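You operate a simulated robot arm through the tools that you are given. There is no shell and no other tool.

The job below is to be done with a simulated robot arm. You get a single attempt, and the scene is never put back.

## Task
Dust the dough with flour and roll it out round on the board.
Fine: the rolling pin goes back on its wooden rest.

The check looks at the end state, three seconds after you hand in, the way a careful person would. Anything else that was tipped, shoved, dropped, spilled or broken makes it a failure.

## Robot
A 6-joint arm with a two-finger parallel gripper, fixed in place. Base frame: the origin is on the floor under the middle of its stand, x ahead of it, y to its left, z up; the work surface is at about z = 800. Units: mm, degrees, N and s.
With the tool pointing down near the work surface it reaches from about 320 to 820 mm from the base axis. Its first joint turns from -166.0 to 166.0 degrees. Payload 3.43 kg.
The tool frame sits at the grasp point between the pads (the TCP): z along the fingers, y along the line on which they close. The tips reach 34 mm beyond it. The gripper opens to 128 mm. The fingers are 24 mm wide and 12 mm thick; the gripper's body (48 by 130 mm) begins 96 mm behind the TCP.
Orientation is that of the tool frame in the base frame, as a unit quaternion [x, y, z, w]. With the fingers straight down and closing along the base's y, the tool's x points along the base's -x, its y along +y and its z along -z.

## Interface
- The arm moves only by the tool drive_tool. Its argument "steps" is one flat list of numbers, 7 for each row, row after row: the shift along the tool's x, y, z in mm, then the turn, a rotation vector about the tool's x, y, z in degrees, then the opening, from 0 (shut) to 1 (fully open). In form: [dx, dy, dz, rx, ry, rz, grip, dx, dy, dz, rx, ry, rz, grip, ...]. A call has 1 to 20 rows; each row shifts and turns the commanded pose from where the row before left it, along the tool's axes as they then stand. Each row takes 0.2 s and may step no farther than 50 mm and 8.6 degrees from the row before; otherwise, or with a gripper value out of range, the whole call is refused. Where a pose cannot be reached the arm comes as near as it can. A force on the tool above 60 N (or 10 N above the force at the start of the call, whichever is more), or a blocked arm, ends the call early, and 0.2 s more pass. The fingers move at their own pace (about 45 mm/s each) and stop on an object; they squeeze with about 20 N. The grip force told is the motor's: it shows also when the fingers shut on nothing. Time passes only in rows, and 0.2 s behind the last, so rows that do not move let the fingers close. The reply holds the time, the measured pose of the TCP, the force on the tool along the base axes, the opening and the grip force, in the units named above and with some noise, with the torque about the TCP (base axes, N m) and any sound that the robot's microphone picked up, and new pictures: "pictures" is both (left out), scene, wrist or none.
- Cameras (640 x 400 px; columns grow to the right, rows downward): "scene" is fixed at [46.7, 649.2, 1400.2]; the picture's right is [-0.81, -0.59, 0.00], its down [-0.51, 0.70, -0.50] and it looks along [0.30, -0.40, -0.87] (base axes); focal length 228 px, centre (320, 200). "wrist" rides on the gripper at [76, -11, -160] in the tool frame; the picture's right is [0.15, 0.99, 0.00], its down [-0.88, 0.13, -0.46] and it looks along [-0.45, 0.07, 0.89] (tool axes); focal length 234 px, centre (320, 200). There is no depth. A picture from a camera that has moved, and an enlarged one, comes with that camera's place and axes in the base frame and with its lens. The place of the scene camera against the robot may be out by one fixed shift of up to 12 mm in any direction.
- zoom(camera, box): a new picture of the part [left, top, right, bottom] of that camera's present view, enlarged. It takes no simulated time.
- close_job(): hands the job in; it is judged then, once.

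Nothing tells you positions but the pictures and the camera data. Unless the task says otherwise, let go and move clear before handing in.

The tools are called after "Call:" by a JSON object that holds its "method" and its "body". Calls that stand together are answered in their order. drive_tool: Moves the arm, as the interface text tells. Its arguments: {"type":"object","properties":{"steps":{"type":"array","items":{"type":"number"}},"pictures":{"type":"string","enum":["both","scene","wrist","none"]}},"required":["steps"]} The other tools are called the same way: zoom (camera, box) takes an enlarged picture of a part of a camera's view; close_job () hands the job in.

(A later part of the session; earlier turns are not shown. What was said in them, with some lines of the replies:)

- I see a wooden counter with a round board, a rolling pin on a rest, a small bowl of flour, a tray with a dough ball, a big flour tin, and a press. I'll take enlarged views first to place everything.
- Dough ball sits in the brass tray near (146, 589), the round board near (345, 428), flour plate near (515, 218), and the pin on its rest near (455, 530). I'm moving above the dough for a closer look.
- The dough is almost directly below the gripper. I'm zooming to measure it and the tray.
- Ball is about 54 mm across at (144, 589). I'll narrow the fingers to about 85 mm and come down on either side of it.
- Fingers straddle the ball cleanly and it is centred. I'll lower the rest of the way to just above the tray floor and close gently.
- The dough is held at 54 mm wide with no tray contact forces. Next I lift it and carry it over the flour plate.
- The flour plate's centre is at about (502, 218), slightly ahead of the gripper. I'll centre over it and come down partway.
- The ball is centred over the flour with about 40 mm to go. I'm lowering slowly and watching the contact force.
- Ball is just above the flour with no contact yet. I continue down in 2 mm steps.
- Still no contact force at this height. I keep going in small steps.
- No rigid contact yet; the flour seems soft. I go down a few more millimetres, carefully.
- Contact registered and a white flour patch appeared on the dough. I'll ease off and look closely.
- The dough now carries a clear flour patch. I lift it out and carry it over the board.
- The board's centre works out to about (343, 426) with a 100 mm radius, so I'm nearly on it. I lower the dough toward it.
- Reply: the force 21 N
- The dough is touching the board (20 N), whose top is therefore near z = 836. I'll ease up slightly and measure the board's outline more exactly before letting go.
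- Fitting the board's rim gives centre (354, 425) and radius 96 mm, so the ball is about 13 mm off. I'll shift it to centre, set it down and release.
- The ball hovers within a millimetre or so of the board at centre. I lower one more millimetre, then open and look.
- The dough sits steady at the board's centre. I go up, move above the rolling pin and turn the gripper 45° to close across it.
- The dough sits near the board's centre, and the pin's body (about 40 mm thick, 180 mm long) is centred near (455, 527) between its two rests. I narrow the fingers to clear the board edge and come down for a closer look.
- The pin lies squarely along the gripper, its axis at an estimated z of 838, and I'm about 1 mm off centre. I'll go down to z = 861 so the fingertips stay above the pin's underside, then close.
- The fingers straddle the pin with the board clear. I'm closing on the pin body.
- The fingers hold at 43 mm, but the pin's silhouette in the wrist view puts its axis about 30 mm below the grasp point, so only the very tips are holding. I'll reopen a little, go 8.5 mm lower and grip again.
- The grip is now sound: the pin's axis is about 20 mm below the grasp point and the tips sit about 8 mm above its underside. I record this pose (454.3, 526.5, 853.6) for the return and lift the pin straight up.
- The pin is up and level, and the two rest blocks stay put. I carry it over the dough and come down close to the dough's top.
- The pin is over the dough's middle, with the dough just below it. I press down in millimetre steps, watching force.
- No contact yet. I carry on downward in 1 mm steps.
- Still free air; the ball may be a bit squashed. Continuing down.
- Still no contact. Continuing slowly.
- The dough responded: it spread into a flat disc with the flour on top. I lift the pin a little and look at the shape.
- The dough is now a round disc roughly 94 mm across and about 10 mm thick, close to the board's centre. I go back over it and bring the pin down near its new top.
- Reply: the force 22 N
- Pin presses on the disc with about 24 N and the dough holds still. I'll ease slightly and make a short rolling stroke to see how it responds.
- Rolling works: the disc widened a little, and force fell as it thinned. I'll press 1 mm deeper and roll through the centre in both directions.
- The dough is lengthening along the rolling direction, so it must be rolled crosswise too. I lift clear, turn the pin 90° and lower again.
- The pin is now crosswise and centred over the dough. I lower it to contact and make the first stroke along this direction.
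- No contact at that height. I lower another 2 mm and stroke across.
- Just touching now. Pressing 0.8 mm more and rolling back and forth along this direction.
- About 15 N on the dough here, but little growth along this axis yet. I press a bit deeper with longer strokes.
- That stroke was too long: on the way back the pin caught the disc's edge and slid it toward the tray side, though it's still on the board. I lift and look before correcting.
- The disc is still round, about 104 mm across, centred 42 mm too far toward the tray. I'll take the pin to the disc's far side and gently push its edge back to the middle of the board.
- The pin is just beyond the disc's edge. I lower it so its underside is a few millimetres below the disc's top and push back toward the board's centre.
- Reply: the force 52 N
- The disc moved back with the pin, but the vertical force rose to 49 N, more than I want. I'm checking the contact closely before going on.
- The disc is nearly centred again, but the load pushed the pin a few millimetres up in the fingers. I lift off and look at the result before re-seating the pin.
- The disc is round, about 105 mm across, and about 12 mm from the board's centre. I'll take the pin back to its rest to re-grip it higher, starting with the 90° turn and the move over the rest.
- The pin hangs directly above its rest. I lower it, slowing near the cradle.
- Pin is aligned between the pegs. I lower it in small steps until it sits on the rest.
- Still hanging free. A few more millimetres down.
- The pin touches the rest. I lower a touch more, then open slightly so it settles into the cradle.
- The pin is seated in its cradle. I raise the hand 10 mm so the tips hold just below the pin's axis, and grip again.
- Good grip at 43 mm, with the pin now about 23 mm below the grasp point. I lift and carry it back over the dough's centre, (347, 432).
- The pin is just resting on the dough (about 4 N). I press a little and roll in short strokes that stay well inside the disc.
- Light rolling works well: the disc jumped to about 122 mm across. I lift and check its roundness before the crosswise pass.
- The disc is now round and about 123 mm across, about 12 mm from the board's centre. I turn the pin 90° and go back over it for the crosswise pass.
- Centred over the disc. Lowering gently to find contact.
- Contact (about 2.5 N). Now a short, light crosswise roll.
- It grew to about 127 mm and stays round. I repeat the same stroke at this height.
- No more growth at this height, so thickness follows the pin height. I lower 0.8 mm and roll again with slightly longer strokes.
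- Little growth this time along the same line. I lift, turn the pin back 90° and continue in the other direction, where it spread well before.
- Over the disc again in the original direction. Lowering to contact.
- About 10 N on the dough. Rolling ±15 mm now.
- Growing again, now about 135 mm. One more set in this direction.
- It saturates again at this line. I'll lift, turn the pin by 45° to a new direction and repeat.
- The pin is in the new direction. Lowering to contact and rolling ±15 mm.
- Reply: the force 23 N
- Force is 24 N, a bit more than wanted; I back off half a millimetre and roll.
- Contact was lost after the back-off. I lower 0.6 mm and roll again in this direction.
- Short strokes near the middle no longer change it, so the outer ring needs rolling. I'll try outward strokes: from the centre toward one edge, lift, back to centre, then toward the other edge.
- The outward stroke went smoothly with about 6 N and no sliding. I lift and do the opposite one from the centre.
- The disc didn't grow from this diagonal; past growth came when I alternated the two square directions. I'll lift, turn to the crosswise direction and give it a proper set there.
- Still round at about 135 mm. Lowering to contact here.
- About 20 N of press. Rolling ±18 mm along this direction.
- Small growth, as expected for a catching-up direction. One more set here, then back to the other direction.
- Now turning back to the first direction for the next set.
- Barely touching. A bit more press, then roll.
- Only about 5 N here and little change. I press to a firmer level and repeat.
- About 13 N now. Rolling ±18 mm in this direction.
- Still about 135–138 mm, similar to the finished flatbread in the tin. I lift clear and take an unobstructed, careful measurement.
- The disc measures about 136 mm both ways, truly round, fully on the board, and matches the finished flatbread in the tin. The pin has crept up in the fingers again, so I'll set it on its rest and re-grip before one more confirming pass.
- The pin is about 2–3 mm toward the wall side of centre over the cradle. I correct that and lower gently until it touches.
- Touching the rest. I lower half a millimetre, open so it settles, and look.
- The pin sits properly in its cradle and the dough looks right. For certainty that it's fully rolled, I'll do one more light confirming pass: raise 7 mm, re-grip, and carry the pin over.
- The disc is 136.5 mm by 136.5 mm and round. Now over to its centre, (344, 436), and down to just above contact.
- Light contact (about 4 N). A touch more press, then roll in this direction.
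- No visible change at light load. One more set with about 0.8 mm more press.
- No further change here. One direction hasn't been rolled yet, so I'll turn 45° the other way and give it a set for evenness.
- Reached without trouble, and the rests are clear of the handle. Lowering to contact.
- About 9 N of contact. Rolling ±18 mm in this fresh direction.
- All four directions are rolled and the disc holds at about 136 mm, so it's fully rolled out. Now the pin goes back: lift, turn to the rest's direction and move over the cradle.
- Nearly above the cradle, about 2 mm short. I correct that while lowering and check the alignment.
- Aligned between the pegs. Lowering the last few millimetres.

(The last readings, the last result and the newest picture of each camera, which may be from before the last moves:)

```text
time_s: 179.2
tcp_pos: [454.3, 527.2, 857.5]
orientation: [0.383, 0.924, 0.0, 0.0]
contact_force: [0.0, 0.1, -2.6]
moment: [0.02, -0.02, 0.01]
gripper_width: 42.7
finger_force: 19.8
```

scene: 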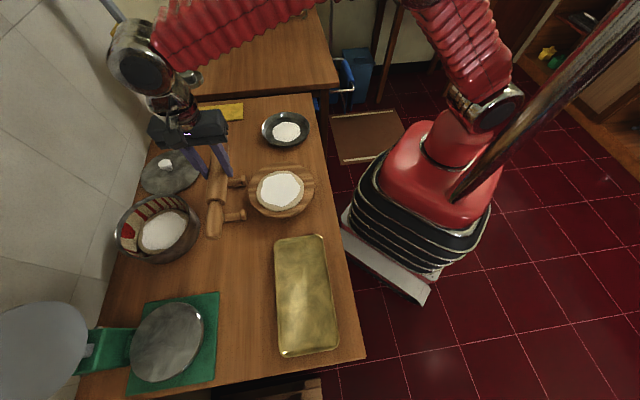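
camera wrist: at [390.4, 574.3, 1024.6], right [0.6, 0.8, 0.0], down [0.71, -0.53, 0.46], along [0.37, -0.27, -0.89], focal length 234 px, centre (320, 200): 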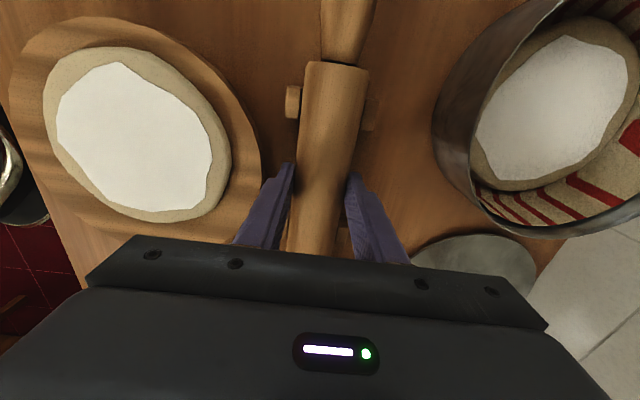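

Call:
{"method": "drive_tool", "body": {"steps": [0, 0, 1, 0, 0, 0, 0.25, 0, 0, 0.7, 0, 0, 0, 0.25, 0, 0, 0, 0, 0, 0, 0.25], "pictures": "wrist"}}

Call:
{"method": "zoom", "body": {"camera": "wrist", "box": [220, 20, 420, 260]}}

```text
time_s: 180.0
tcp_pos: [455.3, 526.7, 855.2]
orientation: [0.382, 0.924, 0.0, 0.0]
contact_force: [-1.7, -0.9, 4.4]
moment: [-0.14, -0.06, -0.01]
gripper_width: 42.7
finger_force: 20.2
camera wrist: at [392.4, 572.9, 1015.3], right [0.6, 0.8, 0.0], down [0.71, -0.53, 0.46], along [0.37, -0.27, -0.89], focal length 234 px, centre (320, 200)
```

wrist: 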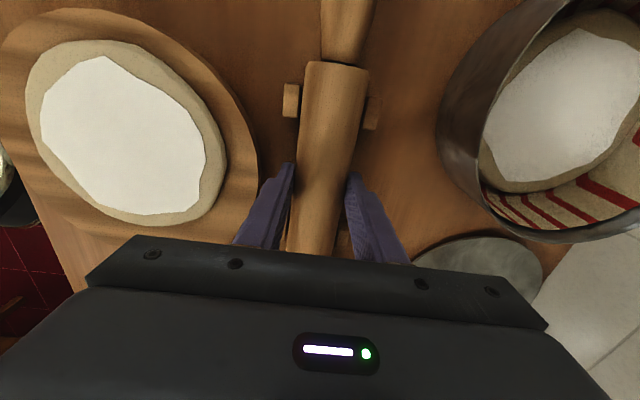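

```text
1.67 times, centred on (320, 140) of wrist
camera zoom: at [392.4, 572.9, 1015.3], right [0.6, 0.8, 0.0], down [0.71, -0.53, 0.46], along [0.37, -0.27, -0.89], focal length 390 px, centre (320, 300)
```

zoom: 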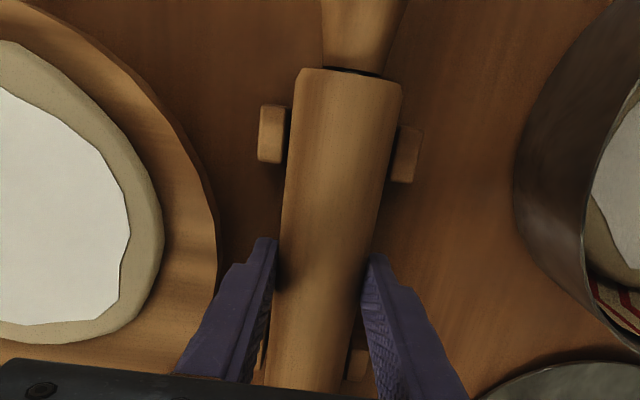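

The pin is resting in the cradle between the pegs. I open slightly, wait for it to settle and check.

Call:
{"method": "drive_tool", "body": {"steps": [0, 0, 0.2, 0, 0, 0, 0.25, 0, 0, 0, 0, 0, 0, 0.36, 0, 0, 0, 0, 0, 0, 0.42, 0, 0, 0, 0, 0, 0, 0.44, 0, 0, 0, 0, 0, 0, 0.44], "pictures": "wrist"}}

Call:
{"method": "zoom", "body": {"camera": "wrist", "box": [220, 20, 420, 260]}}

Call:
{"method": "zoom", "body": {"camera": "scene", "box": [190, 140, 280, 250]}}

```text
time_s: 181.2
tcp_pos: [454.5, 526.9, 854.8]
orientation: [0.383, 0.924, 0.0, 0.0]
contact_force: [0.0, 0.4, 0.4]
moment: [0.02, -0.01, 0.02]
gripper_width: 56.2
finger_force: 0.1
camera wrist: at [392.6, 572.8, 1014.6], right [0.6, 0.8, 0.0], down [0.71, -0.53, 0.46], along [0.37, -0.27, -0.89], focal length 234 px, centre (320, 200)
```

wrist: 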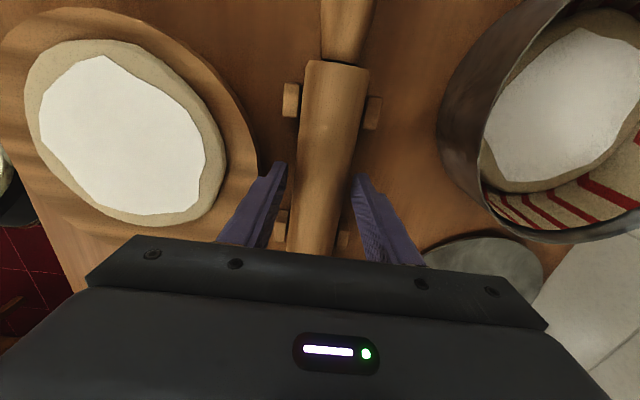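

```text
1.67 times, centred on (320, 140) of wrist
camera zoom: at [392.6, 572.8, 1014.6], right [0.6, 0.8, 0.0], down [0.71, -0.53, 0.46], along [0.37, -0.27, -0.89], focal length 390 px, centre (320, 300)
```

zoom: 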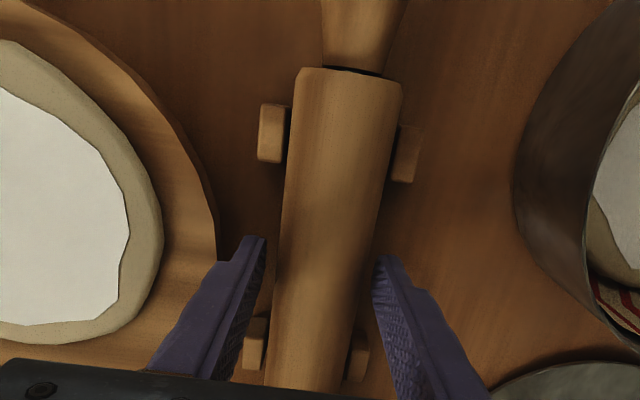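

```text
3.64 times, centred on (235, 195) of scene
camera zoom: at [46.7, 649.2, 1400.2], right [-0.81, -0.59, 0.0], down [-0.51, 0.7, -0.5], along [0.3, -0.4, -0.87], focal length 830 px, centre (629, 218)
```

zoom: 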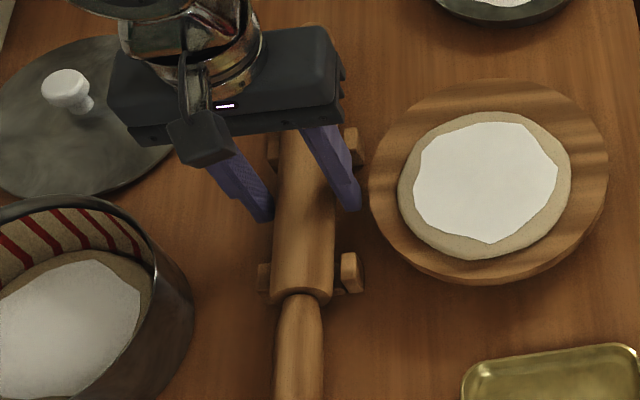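

The pin is settled, centred in its cradle. I go straight up and back away so nothing is touched, then review the whole scene.

Call:
{"method": "drive_tool", "body": {"steps": [0, 0, -10, 0, 0, 0, 0.44, 0, 0, -25, 0, 0, 0, 0.44, 0, 0, -40, 0, 0, 0, 0.44, 0, 0, -45, 0, 0, 0, 0.44, 0, 0, -45, 0, 0, 0, 0.44, 0, 0, -45, 0, 0, 0, 0.44, -40, 0, 0, 0, 0, 0, 0.44, -40, 0, 0, 0, 0, 0, 0.44, -40, -20, 0, 0, 0, 0, 0.44, -40, -20, 0, 0, 0, 0, 0.44, -40, -20, 0, 0, 0, 0, 0.44, 0, 0, 0, 0, 0, 0, 0.44], "pictures": "both"}}

Call:
{"method": "zoom", "body": {"camera": "scene", "box": [180, 120, 340, 260]}}

Call:
{"method": "zoom", "body": {"camera": "scene", "box": [80, 90, 360, 370]}}

```text
time_s: 183.8
tcp_pos: [554.4, 340.8, 1064.4]
orientation: [0.382, 0.924, 0.0, 0.001]
contact_force: [0.2, 0.7, -0.8]
moment: [0.01, -0.01, 0.03]
gripper_width: 56.3
finger_force: 0.0
camera wrist: at [492.2, 387.0, 1225.2], right [0.6, 0.8, 0.0], down [0.71, -0.53, 0.46], along [0.37, -0.27, -0.89], focal length 234 px, centre (320, 200)
```

scene: 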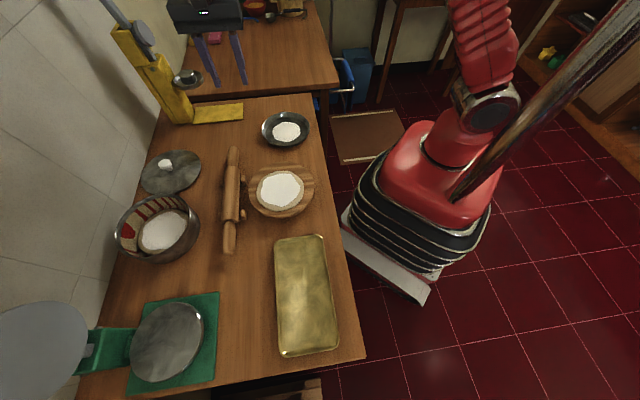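
wrist: 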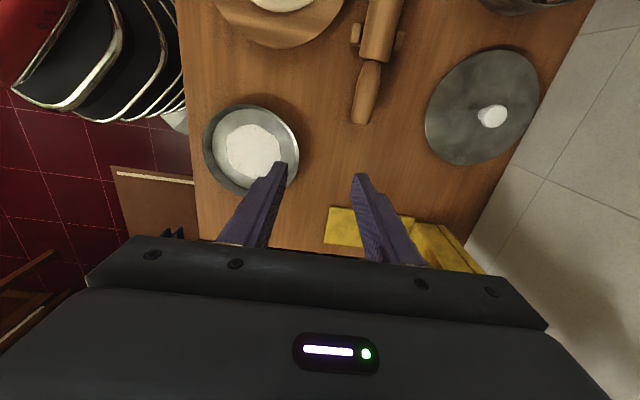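

```text
2.86 times, centred on (260, 190) of scene
camera zoom: at [46.7, 649.2, 1400.2], right [-0.81, -0.59, 0.0], down [-0.51, 0.7, -0.5], along [0.3, -0.4, -0.87], focal length 652 px, centre (491, 229)
```

zoom: 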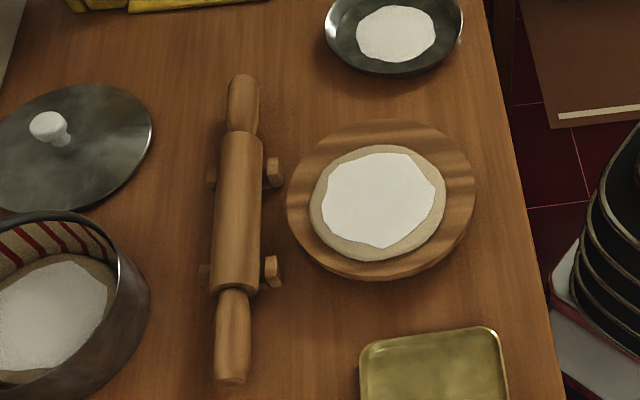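

```text
1.43 times, centred on (220, 230) of scene
camera zoom: at [46.7, 649.2, 1400.2], right [-0.81, -0.59, 0.0], down [-0.51, 0.7, -0.5], along [0.3, -0.4, -0.87], focal length 326 px, centre (463, 157)
```

zoom: 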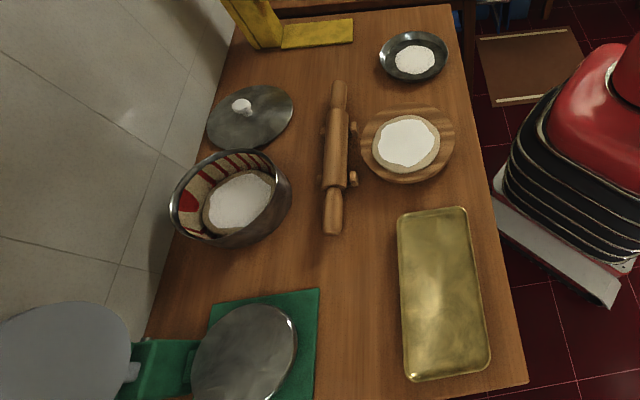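

The floured dough is rolled into a round disc, about 136 mm across, and lies fully on the board. The pin is back on its wooden rest, nothing else has moved, and the gripper is empty and clear, so I'm handing in the job.

Call:
{"method": "close_job", "body": {}}

```text
The job is handed in.
```

I dusted the dough with flour and rolled it out on the board. The rolling pin is back on its wooden rest.

- **Dough:** it is a round disc, about 136 mm across in both directions, with the flour on top. It lies fully on the board, about 15 mm off the centre. It is about the same size as the flatbread already in the tin.
- **How far it's rolled:** more passes in four directions stopped changing its size, so I took it as fully rolled. I don't know what size the check expects.
- **A slip on the way:** one stroke was too long and slid the dough about 42 mm across the board. I pushed it back toward the middle with the pin and carried on.
- **The rest of the counter:** in the last picture everything else stands where it started, and the gripper is empty and clear of it all.
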